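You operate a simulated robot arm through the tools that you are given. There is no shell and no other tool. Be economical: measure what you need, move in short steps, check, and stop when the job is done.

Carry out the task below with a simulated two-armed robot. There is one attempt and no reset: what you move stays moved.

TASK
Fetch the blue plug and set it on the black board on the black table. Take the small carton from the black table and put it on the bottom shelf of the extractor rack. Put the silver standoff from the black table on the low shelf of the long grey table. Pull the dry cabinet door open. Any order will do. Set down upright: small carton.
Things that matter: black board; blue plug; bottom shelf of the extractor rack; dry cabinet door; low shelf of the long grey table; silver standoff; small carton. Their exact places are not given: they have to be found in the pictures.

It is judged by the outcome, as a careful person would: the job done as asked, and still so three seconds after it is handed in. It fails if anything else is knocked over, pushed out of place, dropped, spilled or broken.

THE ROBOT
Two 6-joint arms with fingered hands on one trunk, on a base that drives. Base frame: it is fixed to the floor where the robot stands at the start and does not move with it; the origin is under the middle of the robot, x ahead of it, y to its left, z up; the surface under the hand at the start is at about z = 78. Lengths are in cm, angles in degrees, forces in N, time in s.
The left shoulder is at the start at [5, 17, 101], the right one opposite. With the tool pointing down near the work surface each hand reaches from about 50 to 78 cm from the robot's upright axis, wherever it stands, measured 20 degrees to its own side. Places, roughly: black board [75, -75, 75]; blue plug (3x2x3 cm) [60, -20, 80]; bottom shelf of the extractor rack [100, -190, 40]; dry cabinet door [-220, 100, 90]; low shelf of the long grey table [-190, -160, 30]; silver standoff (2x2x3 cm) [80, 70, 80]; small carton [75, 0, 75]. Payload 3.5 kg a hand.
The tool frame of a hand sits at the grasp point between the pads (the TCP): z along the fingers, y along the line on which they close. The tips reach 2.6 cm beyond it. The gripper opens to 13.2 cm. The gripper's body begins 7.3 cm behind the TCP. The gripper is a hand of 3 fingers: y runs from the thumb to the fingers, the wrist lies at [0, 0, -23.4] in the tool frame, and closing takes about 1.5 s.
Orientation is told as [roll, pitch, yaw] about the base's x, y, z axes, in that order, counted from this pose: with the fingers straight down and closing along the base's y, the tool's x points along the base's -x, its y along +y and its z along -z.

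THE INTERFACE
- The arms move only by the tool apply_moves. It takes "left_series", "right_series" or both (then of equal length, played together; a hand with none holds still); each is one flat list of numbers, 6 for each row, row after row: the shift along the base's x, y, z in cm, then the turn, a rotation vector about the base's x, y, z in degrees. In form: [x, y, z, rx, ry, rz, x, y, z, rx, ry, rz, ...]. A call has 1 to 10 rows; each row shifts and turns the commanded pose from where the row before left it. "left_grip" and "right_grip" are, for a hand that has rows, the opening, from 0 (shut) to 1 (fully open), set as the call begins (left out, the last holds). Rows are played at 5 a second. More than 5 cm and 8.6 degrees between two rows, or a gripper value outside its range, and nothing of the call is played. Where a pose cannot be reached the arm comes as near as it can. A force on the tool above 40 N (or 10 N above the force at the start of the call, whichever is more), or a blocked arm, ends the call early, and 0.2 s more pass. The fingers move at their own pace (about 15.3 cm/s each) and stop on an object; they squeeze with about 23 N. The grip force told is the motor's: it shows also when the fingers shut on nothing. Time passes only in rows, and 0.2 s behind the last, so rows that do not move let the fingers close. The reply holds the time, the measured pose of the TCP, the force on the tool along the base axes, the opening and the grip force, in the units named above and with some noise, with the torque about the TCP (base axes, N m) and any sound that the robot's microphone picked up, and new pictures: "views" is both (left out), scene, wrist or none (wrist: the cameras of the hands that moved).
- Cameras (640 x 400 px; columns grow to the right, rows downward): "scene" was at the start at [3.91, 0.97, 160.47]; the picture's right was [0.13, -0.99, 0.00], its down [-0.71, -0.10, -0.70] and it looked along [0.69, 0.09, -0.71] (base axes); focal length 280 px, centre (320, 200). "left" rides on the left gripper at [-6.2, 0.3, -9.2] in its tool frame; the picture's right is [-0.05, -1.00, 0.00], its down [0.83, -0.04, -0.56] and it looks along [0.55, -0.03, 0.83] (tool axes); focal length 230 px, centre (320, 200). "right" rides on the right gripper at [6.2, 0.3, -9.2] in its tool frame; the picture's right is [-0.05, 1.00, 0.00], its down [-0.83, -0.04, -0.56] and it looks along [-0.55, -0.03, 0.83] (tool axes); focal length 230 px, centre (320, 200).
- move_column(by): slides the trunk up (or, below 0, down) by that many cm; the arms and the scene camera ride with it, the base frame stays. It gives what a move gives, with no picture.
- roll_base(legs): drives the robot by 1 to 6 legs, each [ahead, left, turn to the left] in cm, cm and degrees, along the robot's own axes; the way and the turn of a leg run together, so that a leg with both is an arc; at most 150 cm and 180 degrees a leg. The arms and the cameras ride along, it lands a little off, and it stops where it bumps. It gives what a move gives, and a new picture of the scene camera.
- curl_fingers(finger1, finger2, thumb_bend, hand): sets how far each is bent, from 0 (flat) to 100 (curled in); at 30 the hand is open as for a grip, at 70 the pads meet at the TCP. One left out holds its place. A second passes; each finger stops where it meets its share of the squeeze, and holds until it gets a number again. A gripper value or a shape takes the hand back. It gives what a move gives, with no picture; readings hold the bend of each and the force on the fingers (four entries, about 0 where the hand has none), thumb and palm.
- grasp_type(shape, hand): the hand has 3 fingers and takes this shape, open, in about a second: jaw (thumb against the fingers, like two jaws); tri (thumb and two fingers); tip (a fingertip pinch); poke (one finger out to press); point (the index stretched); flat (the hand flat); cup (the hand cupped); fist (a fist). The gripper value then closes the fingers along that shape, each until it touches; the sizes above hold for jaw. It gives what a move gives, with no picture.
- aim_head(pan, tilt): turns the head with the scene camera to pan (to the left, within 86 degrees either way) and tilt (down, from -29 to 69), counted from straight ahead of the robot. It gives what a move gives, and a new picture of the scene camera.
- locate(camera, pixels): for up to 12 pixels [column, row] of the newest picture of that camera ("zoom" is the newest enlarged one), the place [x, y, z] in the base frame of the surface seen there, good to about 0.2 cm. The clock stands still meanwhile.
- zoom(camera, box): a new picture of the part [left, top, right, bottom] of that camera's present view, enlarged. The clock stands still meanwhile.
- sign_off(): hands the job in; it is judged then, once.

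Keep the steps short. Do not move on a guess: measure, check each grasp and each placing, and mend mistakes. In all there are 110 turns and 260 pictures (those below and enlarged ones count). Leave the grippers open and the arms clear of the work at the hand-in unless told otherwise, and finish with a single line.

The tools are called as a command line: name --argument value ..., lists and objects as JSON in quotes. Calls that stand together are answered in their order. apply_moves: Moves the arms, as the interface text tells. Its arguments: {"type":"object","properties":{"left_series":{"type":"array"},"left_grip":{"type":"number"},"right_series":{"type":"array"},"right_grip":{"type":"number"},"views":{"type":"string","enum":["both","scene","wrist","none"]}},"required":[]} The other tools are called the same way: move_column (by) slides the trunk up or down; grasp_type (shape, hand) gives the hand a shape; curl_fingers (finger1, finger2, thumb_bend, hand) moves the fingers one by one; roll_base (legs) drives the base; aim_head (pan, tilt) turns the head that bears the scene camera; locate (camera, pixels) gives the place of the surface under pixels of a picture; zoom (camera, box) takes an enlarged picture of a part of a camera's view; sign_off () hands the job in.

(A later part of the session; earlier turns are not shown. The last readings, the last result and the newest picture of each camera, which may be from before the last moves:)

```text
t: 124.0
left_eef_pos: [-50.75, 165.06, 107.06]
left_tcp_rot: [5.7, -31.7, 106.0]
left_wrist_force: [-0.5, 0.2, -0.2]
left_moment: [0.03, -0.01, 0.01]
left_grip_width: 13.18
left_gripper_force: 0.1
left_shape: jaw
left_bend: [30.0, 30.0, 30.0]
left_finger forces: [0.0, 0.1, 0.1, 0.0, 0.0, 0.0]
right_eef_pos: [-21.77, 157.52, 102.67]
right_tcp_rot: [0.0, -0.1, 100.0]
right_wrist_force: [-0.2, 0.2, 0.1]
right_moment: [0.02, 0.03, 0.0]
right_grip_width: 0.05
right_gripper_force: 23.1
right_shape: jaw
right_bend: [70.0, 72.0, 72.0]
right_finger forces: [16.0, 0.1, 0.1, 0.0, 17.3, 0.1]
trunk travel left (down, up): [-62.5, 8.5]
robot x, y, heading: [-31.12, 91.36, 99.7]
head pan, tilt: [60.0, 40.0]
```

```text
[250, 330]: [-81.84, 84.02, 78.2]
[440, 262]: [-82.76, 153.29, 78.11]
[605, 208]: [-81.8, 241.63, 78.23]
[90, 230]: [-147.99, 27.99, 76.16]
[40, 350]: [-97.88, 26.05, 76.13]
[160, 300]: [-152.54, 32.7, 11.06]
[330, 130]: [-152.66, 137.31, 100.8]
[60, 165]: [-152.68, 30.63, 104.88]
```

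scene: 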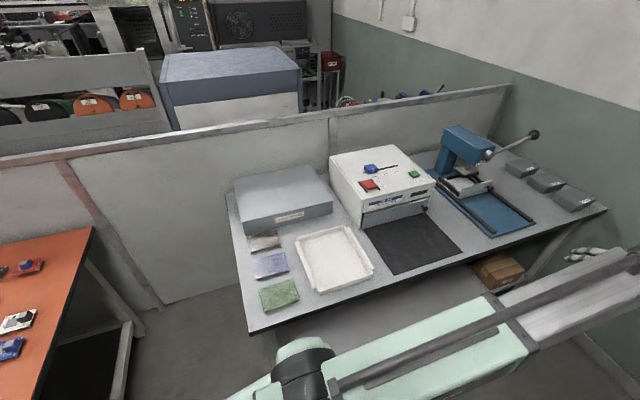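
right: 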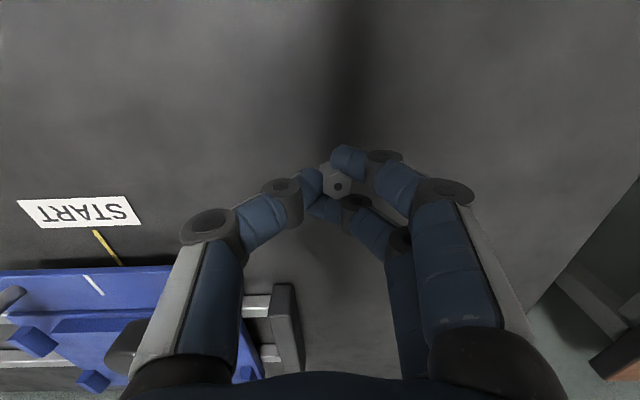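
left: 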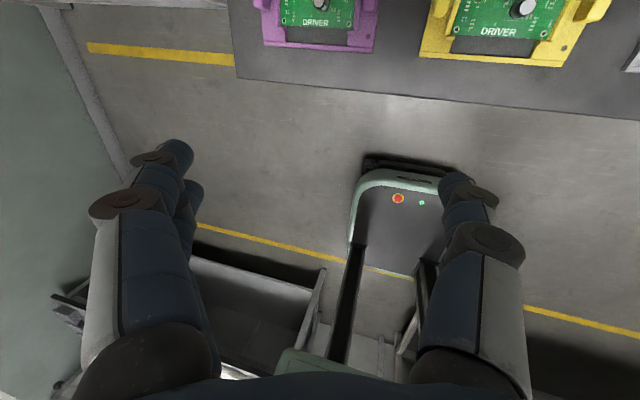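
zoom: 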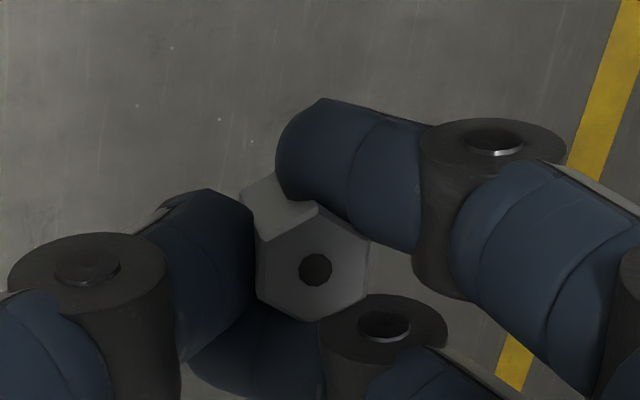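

Still held the same way. Now I turn right to face down the aisle (−y), drive 150 cm and look toward −x for a way around the partition.

roll_base --legs '[[0, 0, -95], [0, 0, -95], [150, 0, 0]]'

aim_head --pan -50 --tilt 25

```text
t: 139.5
left_eef_pos: [-22.78, -135.1, 106.93]
left_tcp_rot: [5.8, -31.9, -83.6]
left_wrist_force: [0.9, 0.4, -0.8]
left_moment: [0.01, 0.03, 0.01]
left_grip_width: 13.19
left_gripper_force: 0.0
left_shape: jaw
left_bend: [30.0, 30.0, 30.0]
left_finger forces: [0.0, 0.0, 0.0, 0.1, 0.0, 0.0]
right_eef_pos: [-50.01, -122.91, 102.63]
right_tcp_rot: [0.1, 0.1, -89.7]
right_wrist_force: [0.4, -0.2, -1.1]
right_moment: [0.02, 0.01, 0.0]
right_grip_width: 0.0
right_gripper_force: 23.6
right_shape: jaw
right_bend: [70.0, 72.0, 72.0]
right_finger forces: [13.6, 0.0, 0.0, 0.0, 17.3, 0.0]
trunk travel left (down, up): [-62.5, 8.5]
robot x, y, heading: [-30.12, -58.83, -89.6]
head pan, tilt: [60.0, 40.0]
```

scene: 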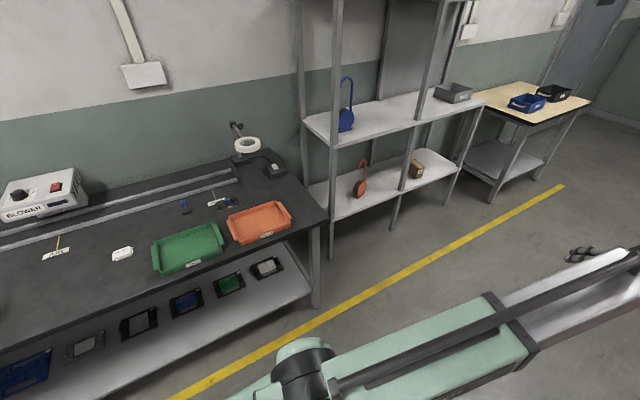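

```text
t: 141.4
left_eef_pos: [-22.67, -135.1, 106.9]
left_tcp_rot: [5.8, -31.9, -83.5]
left_wrist_force: [-0.9, 0.1, 0.6]
left_moment: [-0.03, -0.01, 0.03]
left_grip_width: 13.19
left_gripper_force: 0.1
left_shape: jaw
left_bend: [30.0, 30.0, 30.0]
left_finger forces: [0.1, 0.0, 0.0, 0.1, 0.0, 0.0]
right_eef_pos: [-49.88, -123.0, 102.61]
right_tcp_rot: [0.0, 0.1, -89.7]
right_wrist_force: [0.3, -1.0, -0.1]
right_moment: [0.0, 0.01, 0.01]
right_grip_width: 0.0
right_gripper_force: 22.8
right_shape: jaw
right_bend: [70.0, 72.0, 72.0]
right_finger forces: [13.6, 0.0, 0.0, 0.0, 17.2, 0.0]
trunk travel left (down, up): [-62.5, 8.5]
robot x, y, heading: [-29.98, -58.74, -89.5]
head pan, tilt: [-50.0, 25.0]
```

scene: 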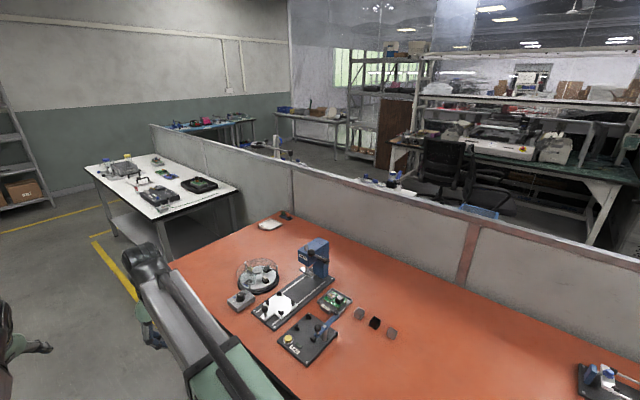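

Beyond the orange table runs the partition; I measure its end, the white table, and the benches behind, and check the standoff.

zoom --camera "right" --box '[260, 120, 420, 220]'

locate --camera "scene" --pixels '[[153, 128], [240, 190], [150, 205], [85, 168], [100, 245], [200, 122], [245, 118], [310, 118], [350, 130], [395, 145], [600, 180], [290, 170]]'

zoom --camera "scene" --box '[140, 80, 640, 280]'

```text
4.00 times, centred on (340, 170) of right
```

zoom: 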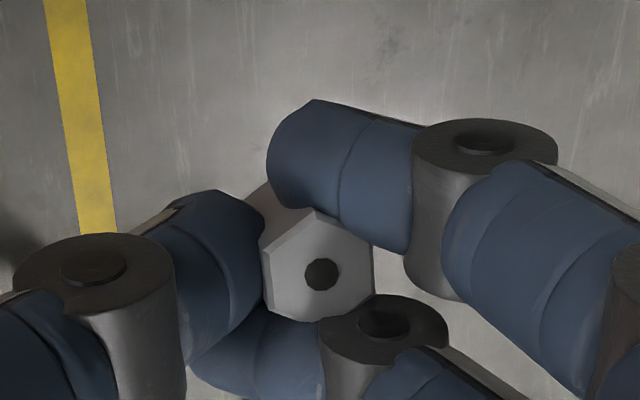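

```text
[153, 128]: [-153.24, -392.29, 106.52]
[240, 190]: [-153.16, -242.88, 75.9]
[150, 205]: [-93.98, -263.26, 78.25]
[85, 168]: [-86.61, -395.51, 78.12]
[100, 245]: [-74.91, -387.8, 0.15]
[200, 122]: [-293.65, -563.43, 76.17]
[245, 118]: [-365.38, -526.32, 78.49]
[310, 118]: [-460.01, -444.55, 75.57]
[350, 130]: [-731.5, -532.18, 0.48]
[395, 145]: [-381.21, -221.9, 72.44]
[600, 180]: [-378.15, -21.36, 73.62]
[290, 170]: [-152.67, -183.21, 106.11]
```

```text
1.28 times, centred on (390, 180) of scene
```

zoom: 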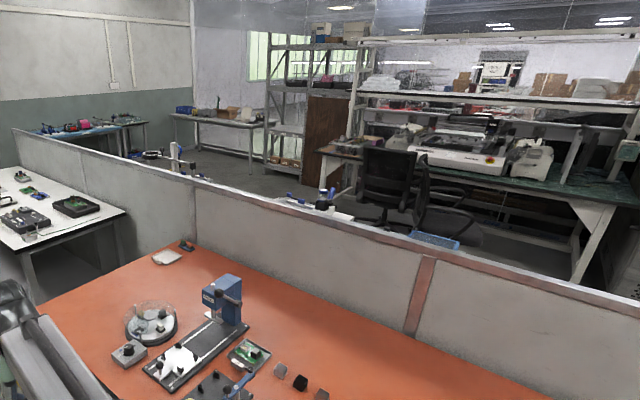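

The hex is creeping slowly out of this grip (finger 1 down to 13.6 N). Rather than risk a drop, I take it back to the free spot on the black table near (58,−20) and regrasp it properly.

roll_base --legs '[[0, 0, 89.6], [0, 59, 0], [24, 0, 0]]'

apply_moves --right_series '[0, 0, -4, 0, 0, 0, 0, 0, -4, 0, 0, 0]' --views "wrist"

```text
t: 149.9
left_eef_pos: [70.12, 7.48, 106.83]
left_tcp_rot: [5.8, -31.7, 6.5]
left_wrist_force: [-0.6, 1.3, -0.1]
left_moment: [-0.02, -0.01, 0.02]
left_grip_width: 13.19
left_gripper_force: 0.1
left_shape: jaw
left_bend: [30.0, 30.0, 30.0]
left_finger forces: [0.0, 0.0, 0.0, 0.0, 0.0, 0.0]
right_eef_pos: [58.06, -19.96, 102.62]
right_tcp_rot: [0.0, 0.1, 0.5]
right_wrist_force: [0.0, 0.4, 0.3]
right_moment: [0.0, 0.01, -0.02]
right_grip_width: 0.0
right_gripper_force: 23.0
right_shape: jaw
right_bend: [70.0, 72.0, 72.0]
right_finger forces: [12.2, 0.0, 0.0, 0.0, 17.4, 0.1]
trunk travel left (down, up): [-62.5, 8.5]
robot x, y, heading: [-6.2, -0.23, 0.6]
head pan, tilt: [-50.0, 25.0]
```

scene: 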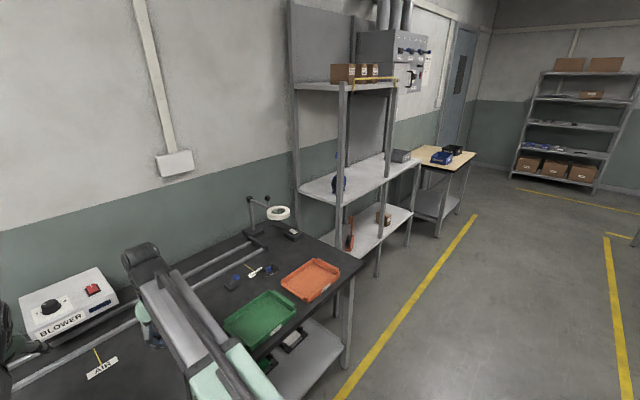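

```text
t: 150.5
left_eef_pos: [69.99, 7.31, 107.02]
left_tcp_rot: [5.9, -31.7, 6.6]
left_wrist_force: [-0.5, 1.0, 0.8]
left_moment: [0.0, 0.04, -0.01]
left_grip_width: 13.2
left_gripper_force: 0.0
left_shape: jaw
left_bend: [30.0, 30.0, 30.0]
left_finger forces: [0.0, 0.0, 0.0, 0.1, 0.0, 0.0]
right_eef_pos: [57.91, -19.98, 94.7]
right_tcp_rot: [-0.1, 0.0, 0.6]
right_wrist_force: [0.4, -1.0, -0.3]
right_moment: [0.01, -0.02, -0.03]
right_grip_width: 0.02
right_gripper_force: 22.8
right_shape: jaw
right_bend: [70.0, 72.0, 72.0]
right_finger forces: [12.4, 0.0, 0.0, 0.0, 17.2, 0.0]
trunk travel left (down, up): [-62.5, 8.5]
robot x, y, heading: [-5.85, -0.6, 0.7]
head pan, tilt: [-50.0, 25.0]
```

right: 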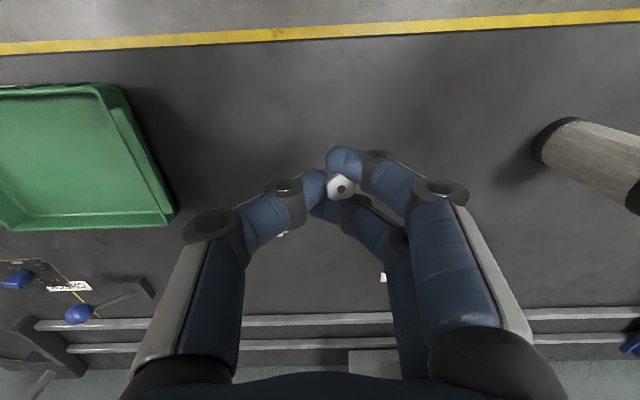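

Now lower to z 81.3 and feel for contact.

apply_moves --right_series '[0, 0, -4.5, 0, 0, 0, 0, 0, -4.5, 0, 0, 0, 0, 0, -3.5, 0, 0, 0, 0, 0, -0.7, 0, 0, 0, 0, 0, -0.3, 0, 0, 0]' --views "none"

zoom --camera "right" --box '[260, 120, 420, 220]'

```text
t: 151.7
left_eef_pos: [69.96, 7.4, 106.95]
left_tcp_rot: [5.7, -31.8, 6.7]
left_wrist_force: [0.8, -0.4, -0.1]
left_moment: [-0.02, 0.03, -0.01]
left_grip_width: 13.19
left_gripper_force: 0.1
left_shape: jaw
left_bend: [30.0, 30.0, 30.0]
left_finger forces: [0.0, 0.0, 0.0, 0.0, 0.0, 0.0]
right_eef_pos: [57.84, -20.01, 81.25]
right_tcp_rot: [0.0, 0.0, 0.5]
right_wrist_force: [0.3, 0.1, 0.5]
right_moment: [0.01, 0.01, -0.02]
right_grip_width: 0.02
right_gripper_force: 23.5
right_shape: jaw
right_bend: [70.0, 72.0, 72.0]
right_finger forces: [12.6, 0.1, 0.0, 0.0, 17.3, 0.1]
trunk travel left (down, up): [-62.5, 8.5]
robot x, y, heading: [-5.99, -0.23, 0.5]
head pan, tilt: [-50.0, 25.0]
```

```text
4.00 times, centred on (340, 170) of right
```

zoom: 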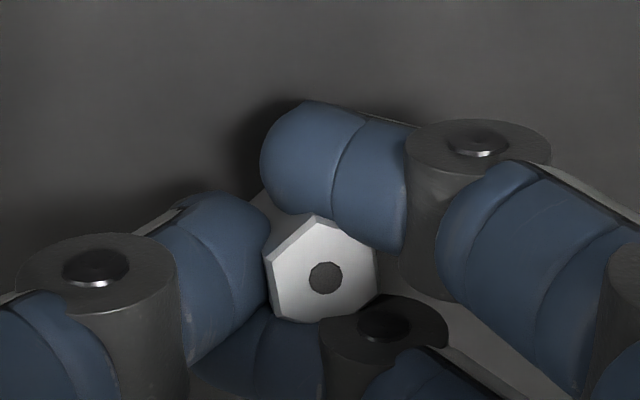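

Nearly down. A last 0.2 cm, then open slowly with the thumb and fingers.

apply_moves --right_series '[0, 0, -0.15, 0, 0, 0, 0, 0, -0.1, 0, 0, 0]' --views "none"

apply_moves --right_series '[0, 0, 0, 0, 0, 0, 0, 0, 0, 0, 0, 0, 0, 0, 0, 0, 0, 0, 0, 0, 0, 0, 0, 0, 0, 0, 4, 0, 0, 0]' --right_grip 0.6 --views "wrist"

zoom --camera "right" --box '[240, 100, 420, 212]'

```text
t: 152.3
left_eef_pos: [69.95, 7.35, 107.02]
left_tcp_rot: [5.8, -31.9, 6.6]
left_wrist_force: [0.8, -0.4, -0.4]
left_moment: [-0.01, 0.0, -0.02]
left_grip_width: 13.19
left_gripper_force: 0.1
left_shape: jaw
left_bend: [30.0, 30.0, 30.0]
left_finger forces: [0.1, 0.0, 0.1, 0.0, 0.0, 0.1]
right_eef_pos: [57.83, -20.01, 81.08]
right_tcp_rot: [-0.1, 0.0, 0.4]
right_wrist_force: [0.4, -1.9, 9.8]
right_moment: [0.05, 0.0, -0.03]
right_grip_width: 0.03
right_gripper_force: 22.9
right_shape: jaw
right_bend: [70.0, 73.0, 73.0]
right_finger forces: [12.8, 0.0, 0.0, 0.1, 21.2, 0.0]
trunk travel left (down, up): [-62.5, 8.5]
robot x, y, heading: [-5.69, -0.2, 0.4]
head pan, tilt: [-50.0, 25.0]
```

```text
t: 153.5
left_eef_pos: [69.9, 7.36, 107.01]
left_tcp_rot: [5.8, -31.8, 6.6]
left_wrist_force: [0.3, 0.0, 0.0]
left_moment: [0.02, -0.01, 0.0]
left_grip_width: 13.16
left_gripper_force: 0.2
left_shape: jaw
left_bend: [30.0, 30.0, 30.0]
left_finger forces: [0.0, 0.0, 0.0, 0.0, 0.1, 0.0]
right_eef_pos: [57.62, -19.88, 84.88]
right_tcp_rot: [-0.1, 0.0, 0.4]
right_wrist_force: [0.6, 0.4, -0.6]
right_moment: [0.0, 0.01, 0.01]
right_grip_width: 7.79
right_gripper_force: 0.1
right_shape: jaw
right_bend: [71.0, 72.0, 71.0]
right_finger forces: [17.7, 17.5, 0.0, 0.1, 0.0, 0.1]
trunk travel left (down, up): [-62.5, 8.5]
robot x, y, heading: [-6.31, -0.26, 0.7]
head pan, tilt: [-50.0, 25.0]
```

right: 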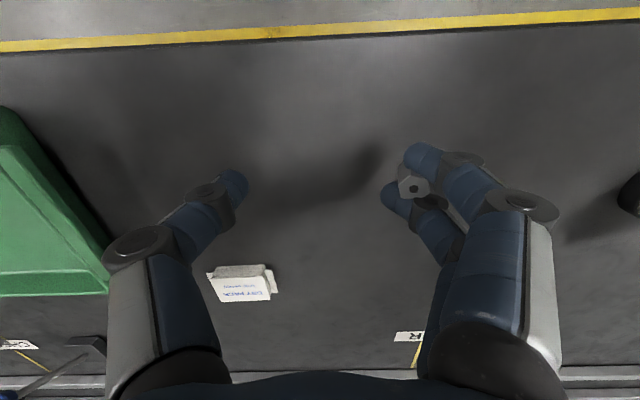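

```text
3.56 times, centred on (330, 156) of right
```

zoom: 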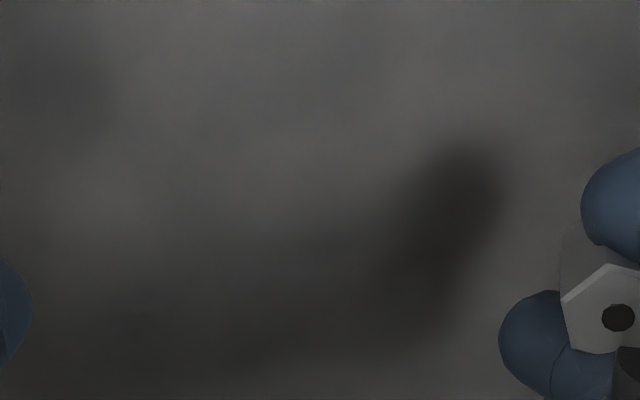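

The standoff is wedged between the two fingers and rode along. I lower it back to the table and free it by moving the fingers against each other.

apply_moves --right_series '[0, 0, -3, 0, 0, 0, 0, 0, -0.6, 0, 0, 0, 0, 0, -0.2, 0, 0, 0]' --views "wrist"

curl_fingers --hand "right" --finger1 30

zoom --camera "right" --box '[300, 100, 500, 225]'

```text
t: 154.3
left_eef_pos: [69.87, 7.39, 106.96]
left_tcp_rot: [5.9, -31.8, 6.6]
left_wrist_force: [-0.1, 0.0, -0.9]
left_moment: [-0.02, 0.02, 0.0]
left_grip_width: 13.17
left_gripper_force: 0.0
left_shape: jaw
left_bend: [30.0, 30.0, 30.0]
left_finger forces: [0.0, 0.1, 0.0, 0.0, 0.1, 0.1]
right_eef_pos: [57.88, -19.9, 81.12]
right_tcp_rot: [-0.1, 0.0, 0.5]
right_wrist_force: [0.5, -0.9, -0.8]
right_moment: [-0.02, 0.0, -0.01]
right_grip_width: 7.81
right_gripper_force: 0.1
right_shape: jaw
right_bend: [71.0, 72.0, 71.0]
right_finger forces: [17.3, 17.2, 0.1, 0.1, 0.0, 0.0]
trunk travel left (down, up): [-62.5, 8.5]
robot x, y, heading: [-6.5, 0.18, 0.7]
head pan, tilt: [-50.0, 25.0]
```

right: 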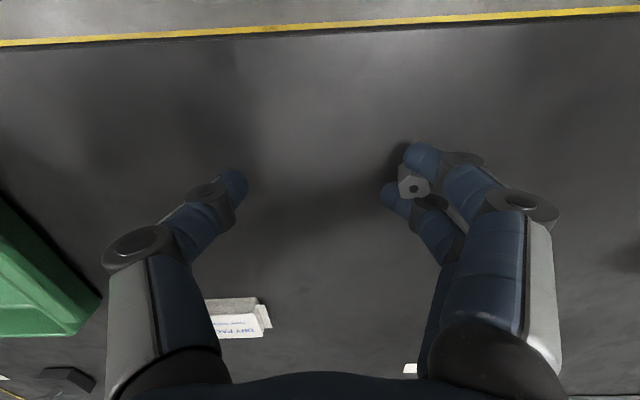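

```text
t: 155.3
left_eef_pos: [69.95, 7.44, 107.0]
left_tcp_rot: [5.9, -31.8, 6.7]
left_wrist_force: [-0.5, 0.1, -0.3]
left_moment: [-0.01, 0.01, -0.02]
left_grip_width: 13.18
left_gripper_force: 0.0
left_shape: jaw
left_bend: [30.0, 30.0, 30.0]
left_finger forces: [0.0, 0.1, 0.0, 0.0, 0.0, 0.0]
right_eef_pos: [57.86, -19.94, 81.12]
right_tcp_rot: [0.1, 0.1, 0.6]
right_wrist_force: [-0.9, 0.2, 0.3]
right_moment: [0.01, 0.0, 0.01]
right_grip_width: 10.79
right_gripper_force: 0.1
right_shape: fingers
right_bend: [30.0, 71.0, 71.0]
right_finger forces: [0.0, 0.1, 0.1, 0.1, 0.0, 0.0]
trunk travel left (down, up): [-62.5, 8.5]
robot x, y, heading: [-6.2, -0.32, 0.4]
head pan, tilt: [-50.0, 25.0]
```

```text
3.20 times, centred on (400, 162) of right
```

zoom: 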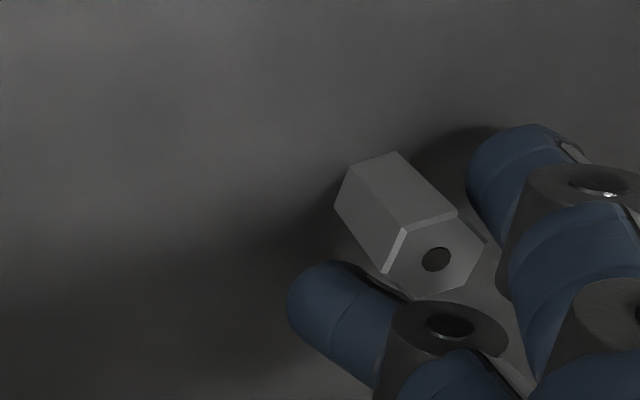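

It's free. I raise the hand straight up and look.

apply_moves --right_series '[0, 0, 2, 0, 0, 0, 0, 0, 4, 0, 0, 0, 0, 0, 4, 0, 0, 0]' --views "wrist"

zoom --camera "right" --box '[300, 60, 460, 160]'

```text
t: 156.1
left_eef_pos: [69.92, 7.35, 106.91]
left_tcp_rot: [5.8, -31.9, 6.6]
left_wrist_force: [-0.4, 0.6, -0.7]
left_moment: [-0.03, -0.05, 0.0]
left_grip_width: 13.19
left_gripper_force: 0.0
left_shape: jaw
left_bend: [30.0, 30.0, 30.0]
left_finger forces: [0.0, 0.0, 0.0, 0.0, 0.0, 0.2]
right_eef_pos: [57.83, -19.94, 91.06]
right_tcp_rot: [0.1, 0.0, 0.6]
right_wrist_force: [-0.8, -0.3, 0.6]
right_moment: [0.0, 0.02, 0.0]
right_grip_width: 10.75
right_gripper_force: 0.0
right_shape: fingers
right_bend: [30.0, 71.0, 71.0]
right_finger forces: [0.0, 0.0, 0.0, 0.1, 0.1, 0.0]
trunk travel left (down, up): [-62.5, 8.5]
robot x, y, heading: [-6.04, -0.12, 0.4]
head pan, tilt: [-50.0, 25.0]
```

right: 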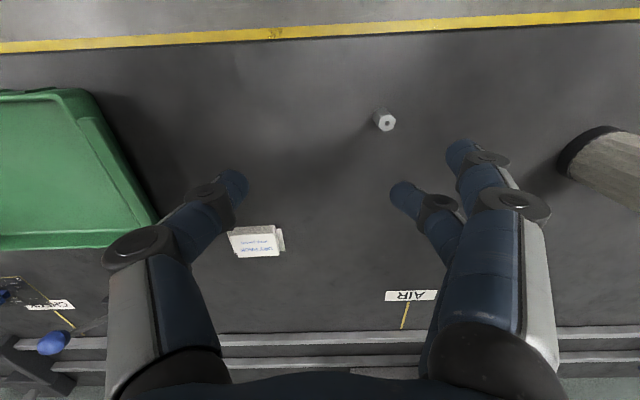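

```text
4.00 times, centred on (380, 110) of right
```

zoom: 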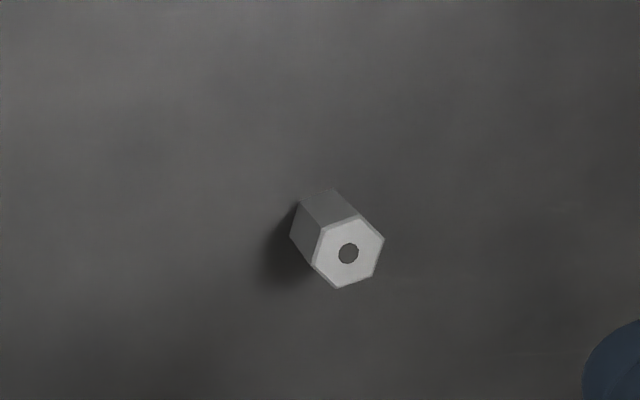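

locate --camera "zoom" --pixels '[[348, 268], [322, 228], [358, 218], [380, 242], [370, 278], [337, 286], [316, 262], [330, 205], [305, 235], [296, 222]]'

```text
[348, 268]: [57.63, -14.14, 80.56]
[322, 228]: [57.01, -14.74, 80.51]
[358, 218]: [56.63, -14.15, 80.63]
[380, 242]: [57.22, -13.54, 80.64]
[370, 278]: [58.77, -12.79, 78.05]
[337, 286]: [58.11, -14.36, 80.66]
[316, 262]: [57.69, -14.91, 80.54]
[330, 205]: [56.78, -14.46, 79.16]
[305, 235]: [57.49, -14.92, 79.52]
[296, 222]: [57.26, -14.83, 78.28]
```

It stands upright at (57.4,−14.2). This hand grips best on a 2.5 cm width (like the plug), so I'll lay the hex down along x by a slow push near its top, then grip it across the flats. First: close the hand and place it behind (x 53.7).

grasp_type --shape "jaw" --hand "right"

apply_moves --right_series '[-2, 2.9, 0, 0, 0, 0, -2.2, 2.9, 0, 0, 0, 0, 0, 0, 0, 0, 0, 0, 0, 0, 0, 0, 0, 0, 0, 0, -3, 0, 0, 0, 0, 0, -3, 0, 0, 0, 0, 0, -2.8, 0, 0, 0]' --right_grip 0 --views "wrist"

zoom --camera "right" --box '[220, 120, 420, 245]'

```text
t: 157.0
left_eef_pos: [69.93, 7.36, 107.02]
left_tcp_rot: [5.8, -31.9, 6.5]
left_wrist_force: [-0.2, -0.1, -0.2]
left_moment: [0.0, -0.01, 0.04]
left_grip_width: 13.18
left_gripper_force: 0.1
left_shape: jaw
left_bend: [30.0, 30.0, 30.0]
left_finger forces: [0.0, 0.0, 0.1, 0.0, 0.0, 0.0]
right_eef_pos: [57.95, -19.99, 91.02]
right_tcp_rot: [-0.1, 0.0, 0.5]
right_wrist_force: [0.8, 0.0, 0.3]
right_moment: [-0.02, -0.01, 0.0]
right_grip_width: 13.18
right_gripper_force: 0.1
right_shape: jaw
right_bend: [30.0, 30.0, 30.0]
right_finger forces: [0.0, 0.1, 0.1, 0.1, 0.0, 0.0]
trunk travel left (down, up): [-62.5, 8.5]
robot x, y, heading: [-6.24, -0.31, 0.3]
head pan, tilt: [-50.0, 25.0]
```

```text
t: 158.6
left_eef_pos: [69.92, 7.36, 106.98]
left_tcp_rot: [5.8, -31.8, 6.6]
left_wrist_force: [0.4, -0.1, -0.3]
left_moment: [0.03, 0.0, -0.01]
left_grip_width: 13.18
left_gripper_force: 0.0
left_shape: jaw
left_bend: [30.0, 30.0, 30.0]
left_finger forces: [0.0, 0.0, 0.0, 0.0, 0.1, 0.0]
right_eef_pos: [53.69, -14.19, 82.23]
right_tcp_rot: [0.0, 0.1, 0.6]
right_wrist_force: [-0.3, 0.5, 0.0]
right_moment: [0.01, -0.01, -0.01]
right_grip_width: 0.02
right_gripper_force: 23.1
right_shape: jaw
right_bend: [63.0, 63.0, 67.0]
right_finger forces: [0.0, 0.0, 0.0, 0.1, 0.1, 0.0]
trunk travel left (down, up): [-62.5, 8.5]
robot x, y, heading: [-5.91, -0.08, 0.3]
head pan, tilt: [-50.0, 25.0]
```

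right: 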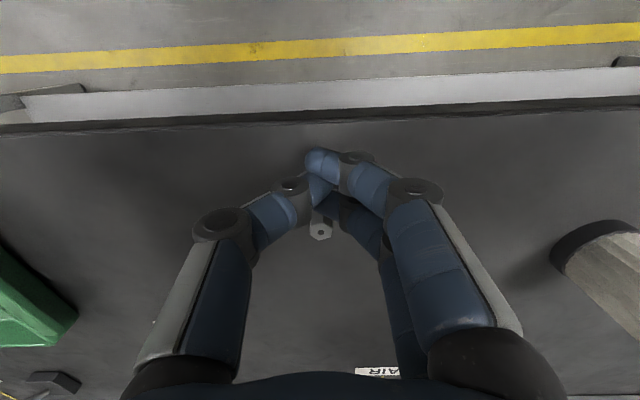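

```text
3.20 times, centred on (320, 182) of right
```

zoom: 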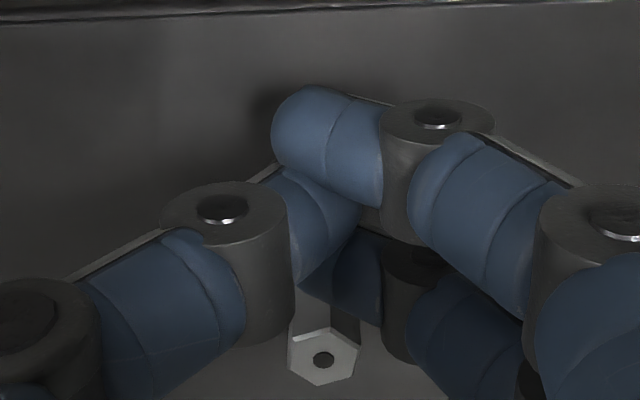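

The hex is just ahead of finger 2. Slow push +x, 0.3 cm a row.

apply_moves --right_series '[0.3, 0, 0, 0, 0, 0, 0.3, 0, 0, 0, 0, 0, 0.3, 0, 0, 0, 0, 0, 0.3, 0, 0, 0, 0, 0, 0.3, 0, 0, 0, 0, 0, 0.3, 0, 0, 0, 0, 0]' --views "wrist"

zoom --camera "right" --box '[220, 150, 420, 275]'

```text
t: 160.0
left_eef_pos: [69.92, 7.31, 107.01]
left_tcp_rot: [5.8, -31.8, 6.6]
left_wrist_force: [-0.1, 1.3, 0.1]
left_moment: [0.01, -0.01, -0.02]
left_grip_width: 13.19
left_gripper_force: 0.0
left_shape: jaw
left_bend: [30.0, 30.0, 30.0]
left_finger forces: [0.1, 0.0, 0.0, 0.1, 0.0, 0.1]
right_eef_pos: [55.45, -14.17, 82.37]
right_tcp_rot: [0.0, 0.0, 0.5]
right_wrist_force: [0.4, 0.1, -0.5]
right_moment: [-0.02, 0.03, -0.04]
right_grip_width: 0.01
right_gripper_force: 23.1
right_shape: jaw
right_bend: [63.0, 63.0, 67.0]
right_finger forces: [0.0, 0.0, 0.0, 0.0, 0.0, 0.0]
trunk travel left (down, up): [-62.5, 8.5]
robot x, y, heading: [-6.25, 0.18, 0.3]
head pan, tilt: [-50.0, 25.0]
```

right: 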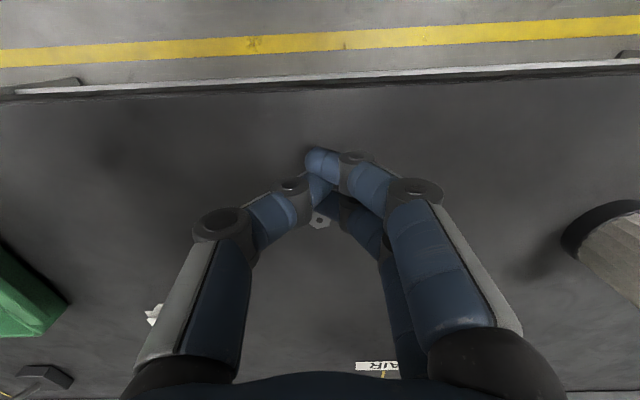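

```text
3.20 times, centred on (320, 212) of right
```

zoom: 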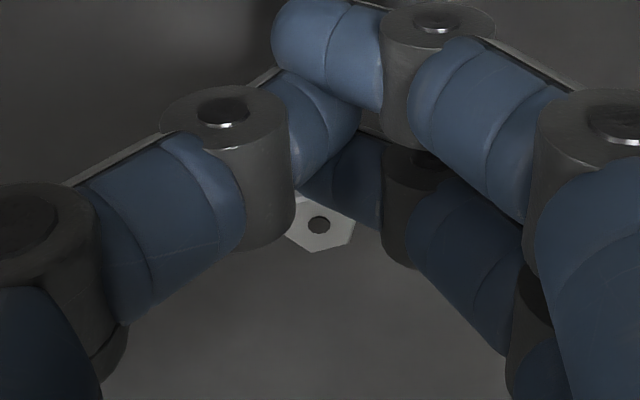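

Still upright, about touching. I push on by 1.5 cm.

apply_moves --right_series '[0.3, 0, 0, 0, 0, 0, 0.3, 0, 0, 0, 0, 0, 0.3, 0, 0, 0, 0, 0, 0.3, 0, 0, 0, 0, 0, 0.3, 0, 0, 0, 0, 0]' --views "wrist"

zoom --camera "right" --box '[220, 150, 420, 275]'

```text
t: 161.2
left_eef_pos: [69.98, 7.31, 107.03]
left_tcp_rot: [5.8, -31.8, 6.6]
left_wrist_force: [-0.7, 0.4, 0.3]
left_moment: [0.03, -0.02, 0.02]
left_grip_width: 13.17
left_gripper_force: 0.0
left_shape: jaw
left_bend: [30.0, 30.0, 30.0]
left_finger forces: [0.0, 0.1, 0.1, 0.0, 0.0, 0.0]
right_eef_pos: [56.97, -14.16, 82.28]
right_tcp_rot: [-0.1, 0.1, 0.4]
right_wrist_force: [0.4, 0.1, -0.2]
right_moment: [0.02, -0.03, -0.03]
right_grip_width: 0.0
right_gripper_force: 22.6
right_shape: jaw
right_bend: [63.0, 63.0, 67.0]
right_finger forces: [0.1, 0.1, 0.1, 0.0, 0.1, 0.0]
trunk travel left (down, up): [-62.5, 8.5]
robot x, y, heading: [-6.5, -0.27, 0.2]
head pan, tilt: [-50.0, 25.0]
```

right: 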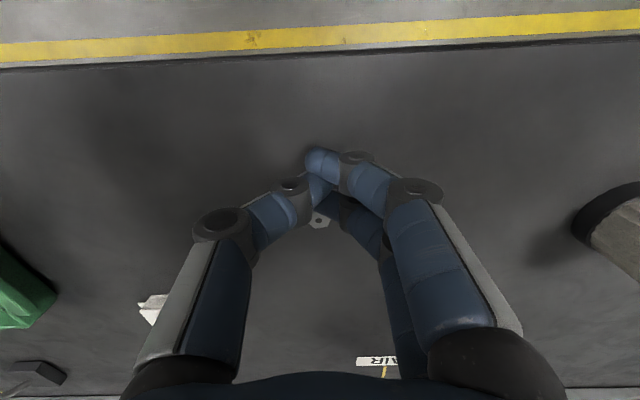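

```text
3.20 times, centred on (320, 212) of right
```

zoom: 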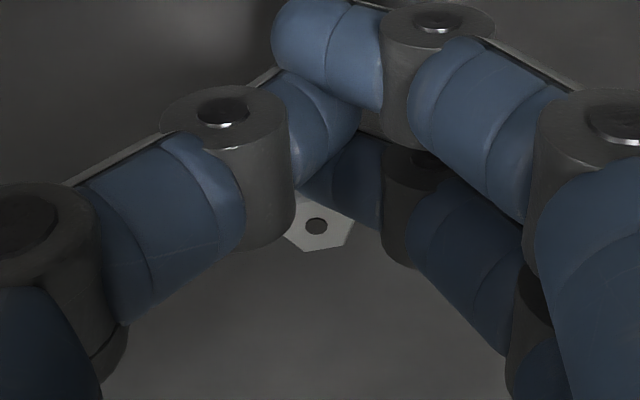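

It slides instead of tipping. Rethinking: the earlier creep was the thumb pushing the hex into the gap between the fingers, where it then held at 17 N each, and it came out cleanly when one finger opened. So that grip is safe and releasable; I'll repeat it. Rise and look.

apply_moves --right_series '[-0.6, 0, 0, 0, 0, 0, 0, 0, 4, 0, 0, 0, 0, 0, 4, 0, 0, 0, 0, 0, 0, 0, 0, 0]' --right_grip 0.6 --views "wrist"

zoom --camera "right" --box '[240, 100, 400, 200]'

```text
t: 162.2
left_eef_pos: [70.08, 7.24, 107.06]
left_tcp_rot: [5.8, -31.7, 6.6]
left_wrist_force: [-0.1, -0.3, 0.1]
left_moment: [-0.02, -0.02, -0.03]
left_grip_width: 13.18
left_gripper_force: 0.0
left_shape: jaw
left_bend: [30.0, 30.0, 30.0]
left_finger forces: [0.0, 0.0, 0.0, 0.0, 0.1, 0.1]
right_eef_pos: [56.3, -14.17, 90.5]
right_tcp_rot: [0.0, 0.0, 0.4]
right_wrist_force: [-0.1, 0.1, -0.5]
right_moment: [0.03, 0.02, 0.02]
right_grip_width: 7.9
right_gripper_force: 0.0
right_shape: jaw
right_bend: [71.0, 71.0, 71.0]
right_finger forces: [0.0, 0.1, 0.0, 0.0, 0.0, 0.0]
trunk travel left (down, up): [-62.5, 8.5]
robot x, y, heading: [-6.18, -0.37, 0.5]
head pan, tilt: [-50.0, 25.0]
```

right: 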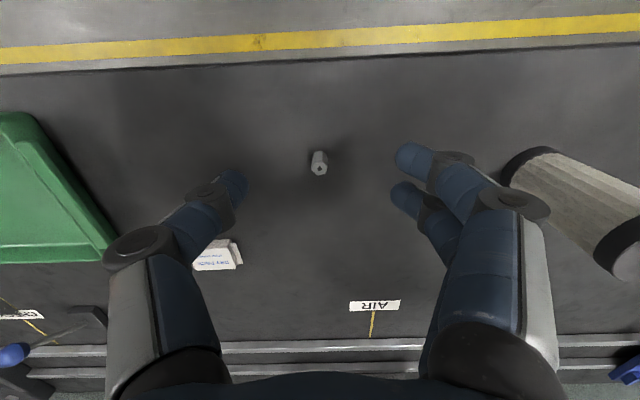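

```text
4.00 times, centred on (320, 150) of right
```

zoom: 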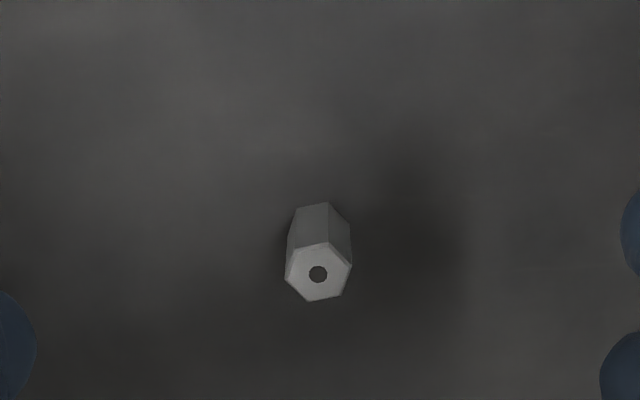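

locate --camera "zoom" --pixels '[[305, 276], [330, 276], [290, 278], [348, 264], [328, 247], [309, 298], [318, 255], [320, 295], [298, 252], [337, 292]]'

```text
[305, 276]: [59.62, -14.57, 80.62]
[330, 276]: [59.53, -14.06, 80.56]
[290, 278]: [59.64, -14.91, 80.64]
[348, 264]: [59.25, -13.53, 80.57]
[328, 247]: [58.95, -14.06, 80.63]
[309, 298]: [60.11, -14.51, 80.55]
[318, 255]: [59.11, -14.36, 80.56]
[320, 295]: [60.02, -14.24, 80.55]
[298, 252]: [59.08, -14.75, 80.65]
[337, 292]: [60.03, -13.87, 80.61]
```

Hex centre (59.5,−14.23), corner axis rotated about +11°. I align, centre the groove on it and descend.

apply_moves --right_series '[1.6, 0, 0, 0, 0, 6, 1.7, -0.05, 0, 0, 0, 5, 0, 0, -4, 0, 0, 0, 0, 0, -3.5, 0, 0, 0, 0, 0, -1.9, 0, 0, 0, 0, 0, 0, 0, 0, 0]' --views "wrist"

zoom --camera "right" --box '[220, 120, 420, 245]'

locate --camera "zoom" --pixels '[[320, 205], [320, 258], [285, 230], [355, 230], [590, 85], [575, 125], [600, 165], [565, 235], [590, 275], [595, 205], [60, 170], [80, 215]]'

```text
t: 163.6
left_eef_pos: [70.02, 7.33, 107.05]
left_tcp_rot: [5.8, -31.8, 6.6]
left_wrist_force: [0.3, -0.5, -0.7]
left_moment: [0.0, 0.0, -0.03]
left_grip_width: 13.16
left_gripper_force: 0.0
left_shape: jaw
left_bend: [30.0, 30.0, 30.0]
left_finger forces: [0.1, 0.0, 0.0, 0.0, 0.0, 0.0]
right_eef_pos: [59.68, -14.24, 80.86]
right_tcp_rot: [0.0, 0.1, 11.5]
right_wrist_force: [-1.0, 0.1, 0.1]
right_moment: [0.01, 0.04, -0.02]
right_grip_width: 7.93
right_gripper_force: 0.1
right_shape: jaw
right_bend: [71.0, 71.0, 71.0]
right_finger forces: [0.0, 0.0, 0.1, 0.0, 0.1, 0.0]
trunk travel left (down, up): [-62.5, 8.5]
robot x, y, heading: [-6.42, -0.25, 0.5]
head pan, tilt: [-50.0, 25.0]
```

right: 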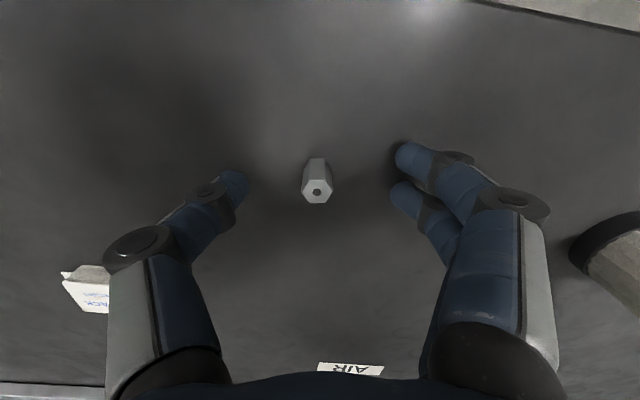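

```text
3.20 times, centred on (320, 182) of right
```

zoom: 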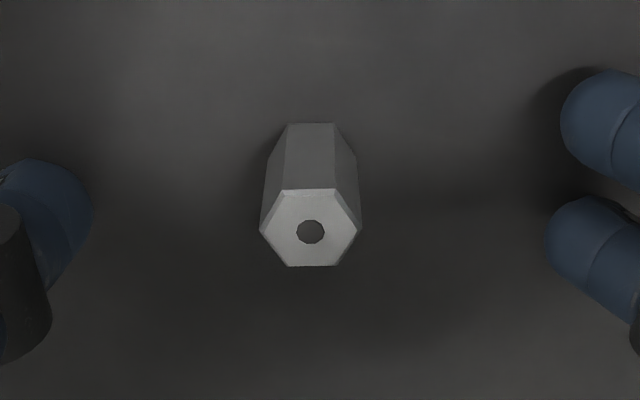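

```text
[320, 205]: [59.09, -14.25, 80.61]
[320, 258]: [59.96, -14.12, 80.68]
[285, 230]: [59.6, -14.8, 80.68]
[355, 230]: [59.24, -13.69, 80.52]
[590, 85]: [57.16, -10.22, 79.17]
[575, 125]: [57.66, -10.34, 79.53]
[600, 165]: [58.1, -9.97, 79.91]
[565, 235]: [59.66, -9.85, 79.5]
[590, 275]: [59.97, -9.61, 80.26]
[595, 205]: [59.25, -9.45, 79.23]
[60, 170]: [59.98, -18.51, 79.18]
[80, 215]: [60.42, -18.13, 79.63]
```

The groove–thumb line passes x 59.54 at the hex (59.48). Closing.

apply_moves --right_series '[0, 0, 0.2, 0, 0, 0, 0, 0, 0, 0, 0, 0, 0, 0, 0, 0, 0, 0, 0, 0, 0, 0, 0, 0, 0, 0, 0, 0, 0, 0, 0, 0, 0, 0, 0, 0, 0, 0, 0, 0, 0, 0]' --right_grip 0 --views "wrist"

zoom --camera "right" --box '[260, 120, 420, 220]'

```text
t: 165.2
left_eef_pos: [69.89, 7.35, 106.99]
left_tcp_rot: [5.8, -31.8, 6.6]
left_wrist_force: [0.0, 0.3, 0.0]
left_moment: [0.02, -0.02, 0.02]
left_grip_width: 13.18
left_gripper_force: 0.1
left_shape: jaw
left_bend: [30.0, 30.0, 30.0]
left_finger forces: [0.0, 0.0, 0.0, 0.0, 0.1, 0.1]
right_eef_pos: [59.69, -14.18, 80.98]
right_tcp_rot: [0.1, 0.0, 11.5]
right_wrist_force: [0.3, -0.3, 0.0]
right_moment: [-0.02, 0.0, 0.0]
right_grip_width: 0.03
right_gripper_force: 22.6
right_shape: jaw
right_bend: [71.0, 65.0, 71.0]
right_finger forces: [13.5, 0.1, 0.0, 0.1, 19.9, 0.1]
trunk travel left (down, up): [-62.5, 8.5]
robot x, y, heading: [-6.28, -0.15, 0.5]
head pan, tilt: [-50.0, 25.0]
```

right: 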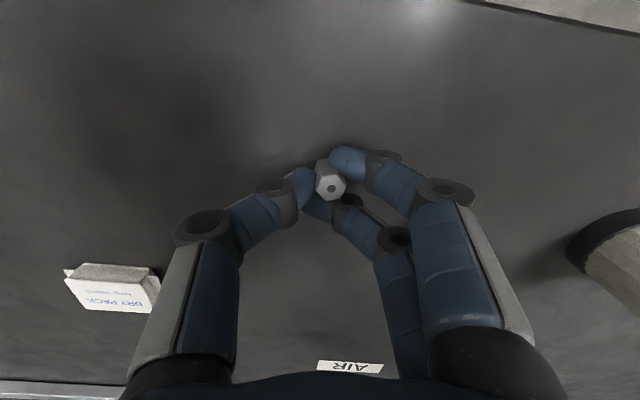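

```text
4.00 times, centred on (340, 170) of right
```

zoom: 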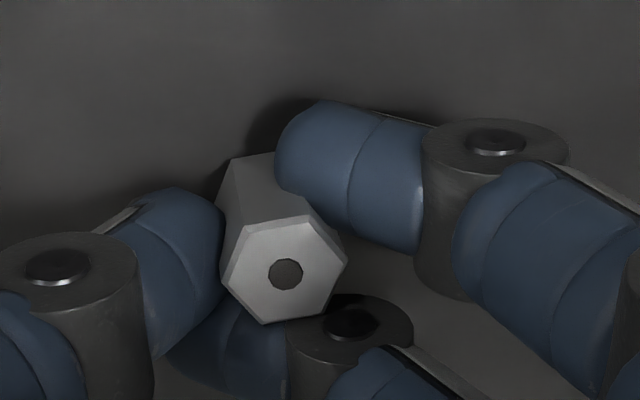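

The hex is held by thumb and finger 1 with finger 2 behind it. I wait 2 s to see if it settles.

apply_moves --right_series '[0, 0, 0, 0, 0, 0, 0, 0, 0, 0, 0, 0, 0, 0, 0, 0, 0, 0, 0, 0, 0, 0, 0, 0, 0, 0, 0, 0, 0, 0, 0, 0, 0, 0, 0, 0, 0, 0, 0, 0, 0, 0, 0, 0, 0, 0, 0, 0, 0, 0, 0, 0, 0, 0, 0, 0, 0, 0, 0, 0]' --views "none"

apply_moves --right_series '[0, 0, 0.5, 0, 0, 0, 0, 0, 0.5, 0, 0, 0, 0, 0, 1, 0, 0, 0, 0, 0, 1, 0, 0, 0, 0, 0, 0, 0, 0, 0, 0, 0, 0, 0, 0, 0, 0, 0, 0, 0, 0, 0]' --views "wrist"

zoom --camera "right" --box '[260, 120, 420, 220]'

```text
t: 167.4
left_eef_pos: [69.94, 7.23, 106.93]
left_tcp_rot: [5.8, -31.8, 6.6]
left_wrist_force: [0.3, 0.2, -0.7]
left_moment: [0.01, 0.0, -0.01]
left_grip_width: 13.2
left_gripper_force: 0.1
left_shape: jaw
left_bend: [30.0, 30.0, 30.0]
left_finger forces: [0.1, 0.0, 0.0, 0.0, 0.0, 0.0]
right_eef_pos: [59.6, -14.3, 81.11]
right_tcp_rot: [0.0, 0.0, 11.6]
right_wrist_force: [-0.1, 0.4, 0.5]
right_moment: [0.0, 0.0, -0.02]
right_grip_width: 0.01
right_gripper_force: 22.8
right_shape: jaw
right_bend: [71.0, 65.0, 71.0]
right_finger forces: [13.5, 0.0, 0.0, 0.1, 19.9, 0.0]
trunk travel left (down, up): [-62.5, 8.5]
robot x, y, heading: [-6.56, -0.11, 0.5]
head pan, tilt: [-50.0, 25.0]
```

```text
t: 169.0
left_eef_pos: [69.93, 7.36, 107.02]
left_tcp_rot: [5.8, -31.9, 6.6]
left_wrist_force: [-0.3, -0.3, 0.5]
left_moment: [-0.01, -0.01, -0.01]
left_grip_width: 13.19
left_gripper_force: 0.0
left_shape: jaw
left_bend: [30.0, 30.0, 30.0]
left_finger forces: [0.0, 0.0, 0.1, 0.1, 0.1, 0.0]
right_eef_pos: [59.74, -14.18, 84.1]
right_tcp_rot: [0.0, 0.0, 11.5]
right_wrist_force: [-0.1, 0.8, 0.0]
right_moment: [-0.02, 0.03, -0.01]
right_grip_width: 0.0
right_gripper_force: 22.5
right_shape: jaw
right_bend: [71.0, 65.0, 71.0]
right_finger forces: [13.5, 0.0, 0.0, 0.1, 19.8, 0.0]
trunk travel left (down, up): [-62.5, 8.5]
robot x, y, heading: [-6.49, -0.17, 0.5]
head pan, tilt: [-50.0, 25.0]
```

right: 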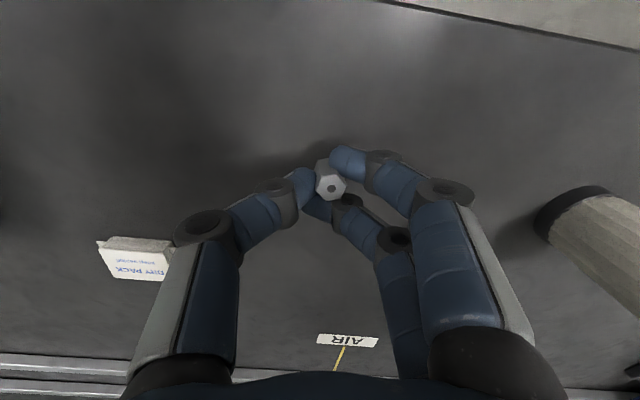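

```text
4.00 times, centred on (340, 170) of right
```

zoom: 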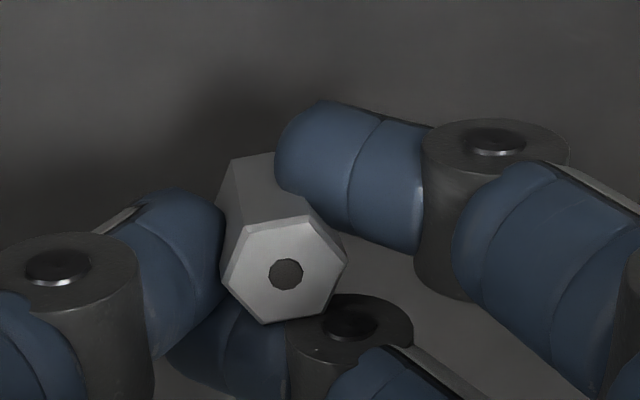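

Steady: forces unchanged at 13.5/19.8 N. I lift to z ~103, back off, and strafe down the aisle to y ≈ −330 facing +x all the way.

apply_moves --right_series '[0, 0, 4.5, 0, 0, 0, 0, 0, 4.5, 0, 0, 0, 0, 0, 4.5, 0, 0, 0, 0, 0, 4.5, 0, 0, 0]' --views "none"

roll_base --legs '[[-18, 0, 0], [0, -150, 0], [0, -150, 0], [0, -40, 0]]'

aim_head --pan -80 --tilt 25

```text
t: 170.0
left_eef_pos: [70.01, 7.38, 106.94]
left_tcp_rot: [5.8, -31.7, 6.6]
left_wrist_force: [0.2, -0.4, -0.8]
left_moment: [-0.02, 0.03, -0.03]
left_grip_width: 13.19
left_gripper_force: 0.1
left_shape: jaw
left_bend: [30.0, 30.0, 30.0]
left_finger forces: [0.0, 0.1, 0.1, 0.0, 0.0, 0.0]
right_eef_pos: [59.55, -14.15, 102.24]
right_tcp_rot: [0.1, 0.0, 11.5]
right_wrist_force: [0.0, 0.3, -0.4]
right_moment: [0.02, -0.05, 0.01]
right_grip_width: 0.01
right_gripper_force: 22.6
right_shape: jaw
right_bend: [71.0, 65.0, 71.0]
right_finger forces: [13.5, 0.0, 0.0, 0.0, 19.7, 0.0]
trunk travel left (down, up): [-62.5, 8.5]
robot x, y, heading: [-6.15, -0.15, 0.5]
head pan, tilt: [-50.0, 25.0]
```

```text
t: 187.6
left_eef_pos: [54.36, -330.46, 106.97]
left_tcp_rot: [5.9, -31.8, 7.0]
left_wrist_force: [0.8, -0.3, -0.1]
left_moment: [0.01, 0.02, 0.0]
left_grip_width: 13.23
left_gripper_force: 0.1
left_shape: jaw
left_bend: [30.0, 30.0, 30.0]
left_finger forces: [0.0, 0.0, 0.0, 0.0, 0.0, 0.0]
right_eef_pos: [44.19, -352.19, 102.21]
right_tcp_rot: [0.0, -0.1, 11.7]
right_wrist_force: [0.2, -0.7, -0.4]
right_moment: [0.0, 0.02, -0.05]
right_grip_width: 0.03
right_gripper_force: 23.3
right_shape: jaw
right_bend: [71.0, 65.0, 71.0]
right_finger forces: [13.5, 0.1, 0.0, 0.0, 19.7, 0.0]
trunk travel left (down, up): [-62.5, 8.5]
robot x, y, heading: [-21.68, -338.62, 0.6]
head pan, tilt: [-50.0, 25.0]
```

scene: 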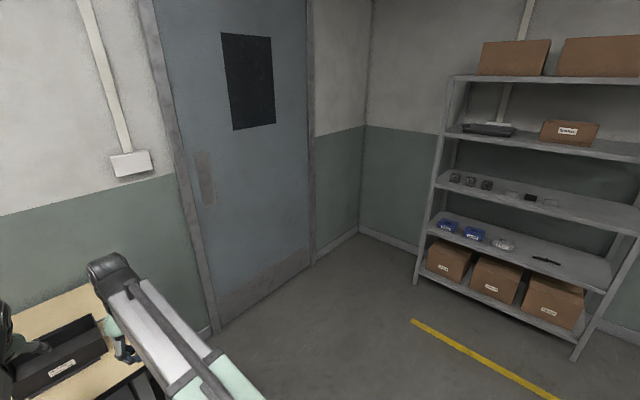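

```text
t: 188.5
left_eef_pos: [54.5, -330.51, 107.0]
left_tcp_rot: [5.7, -31.7, 6.8]
left_wrist_force: [0.1, -0.3, -0.1]
left_moment: [0.0, 0.0, -0.03]
left_grip_width: 13.19
left_gripper_force: 0.0
left_shape: jaw
left_bend: [30.0, 30.0, 30.0]
left_finger forces: [0.0, 0.1, 0.0, 0.0, 0.1, 0.0]
right_eef_pos: [44.07, -351.92, 102.09]
right_tcp_rot: [0.0, 0.1, 11.8]
right_wrist_force: [-1.0, 0.0, -1.2]
right_moment: [0.02, 0.01, -0.01]
right_grip_width: 0.01
right_gripper_force: 22.3
right_shape: jaw
right_bend: [71.0, 65.0, 71.0]
right_finger forces: [13.5, 0.0, 0.1, 0.0, 19.7, 0.0]
trunk travel left (down, up): [-62.5, 8.5]
robot x, y, heading: [-21.7, -338.1, 0.8]
head pan, tilt: [-80.0, 25.0]
```

scene: 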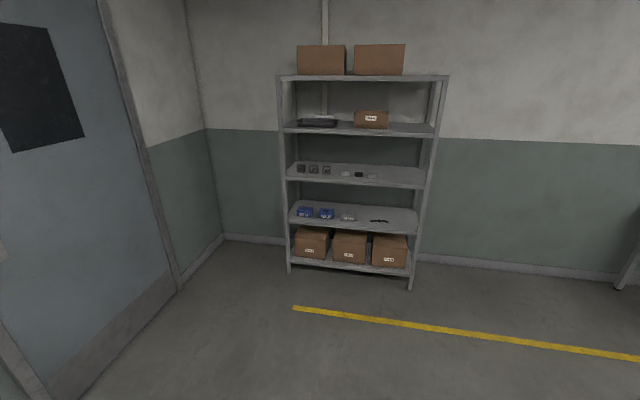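

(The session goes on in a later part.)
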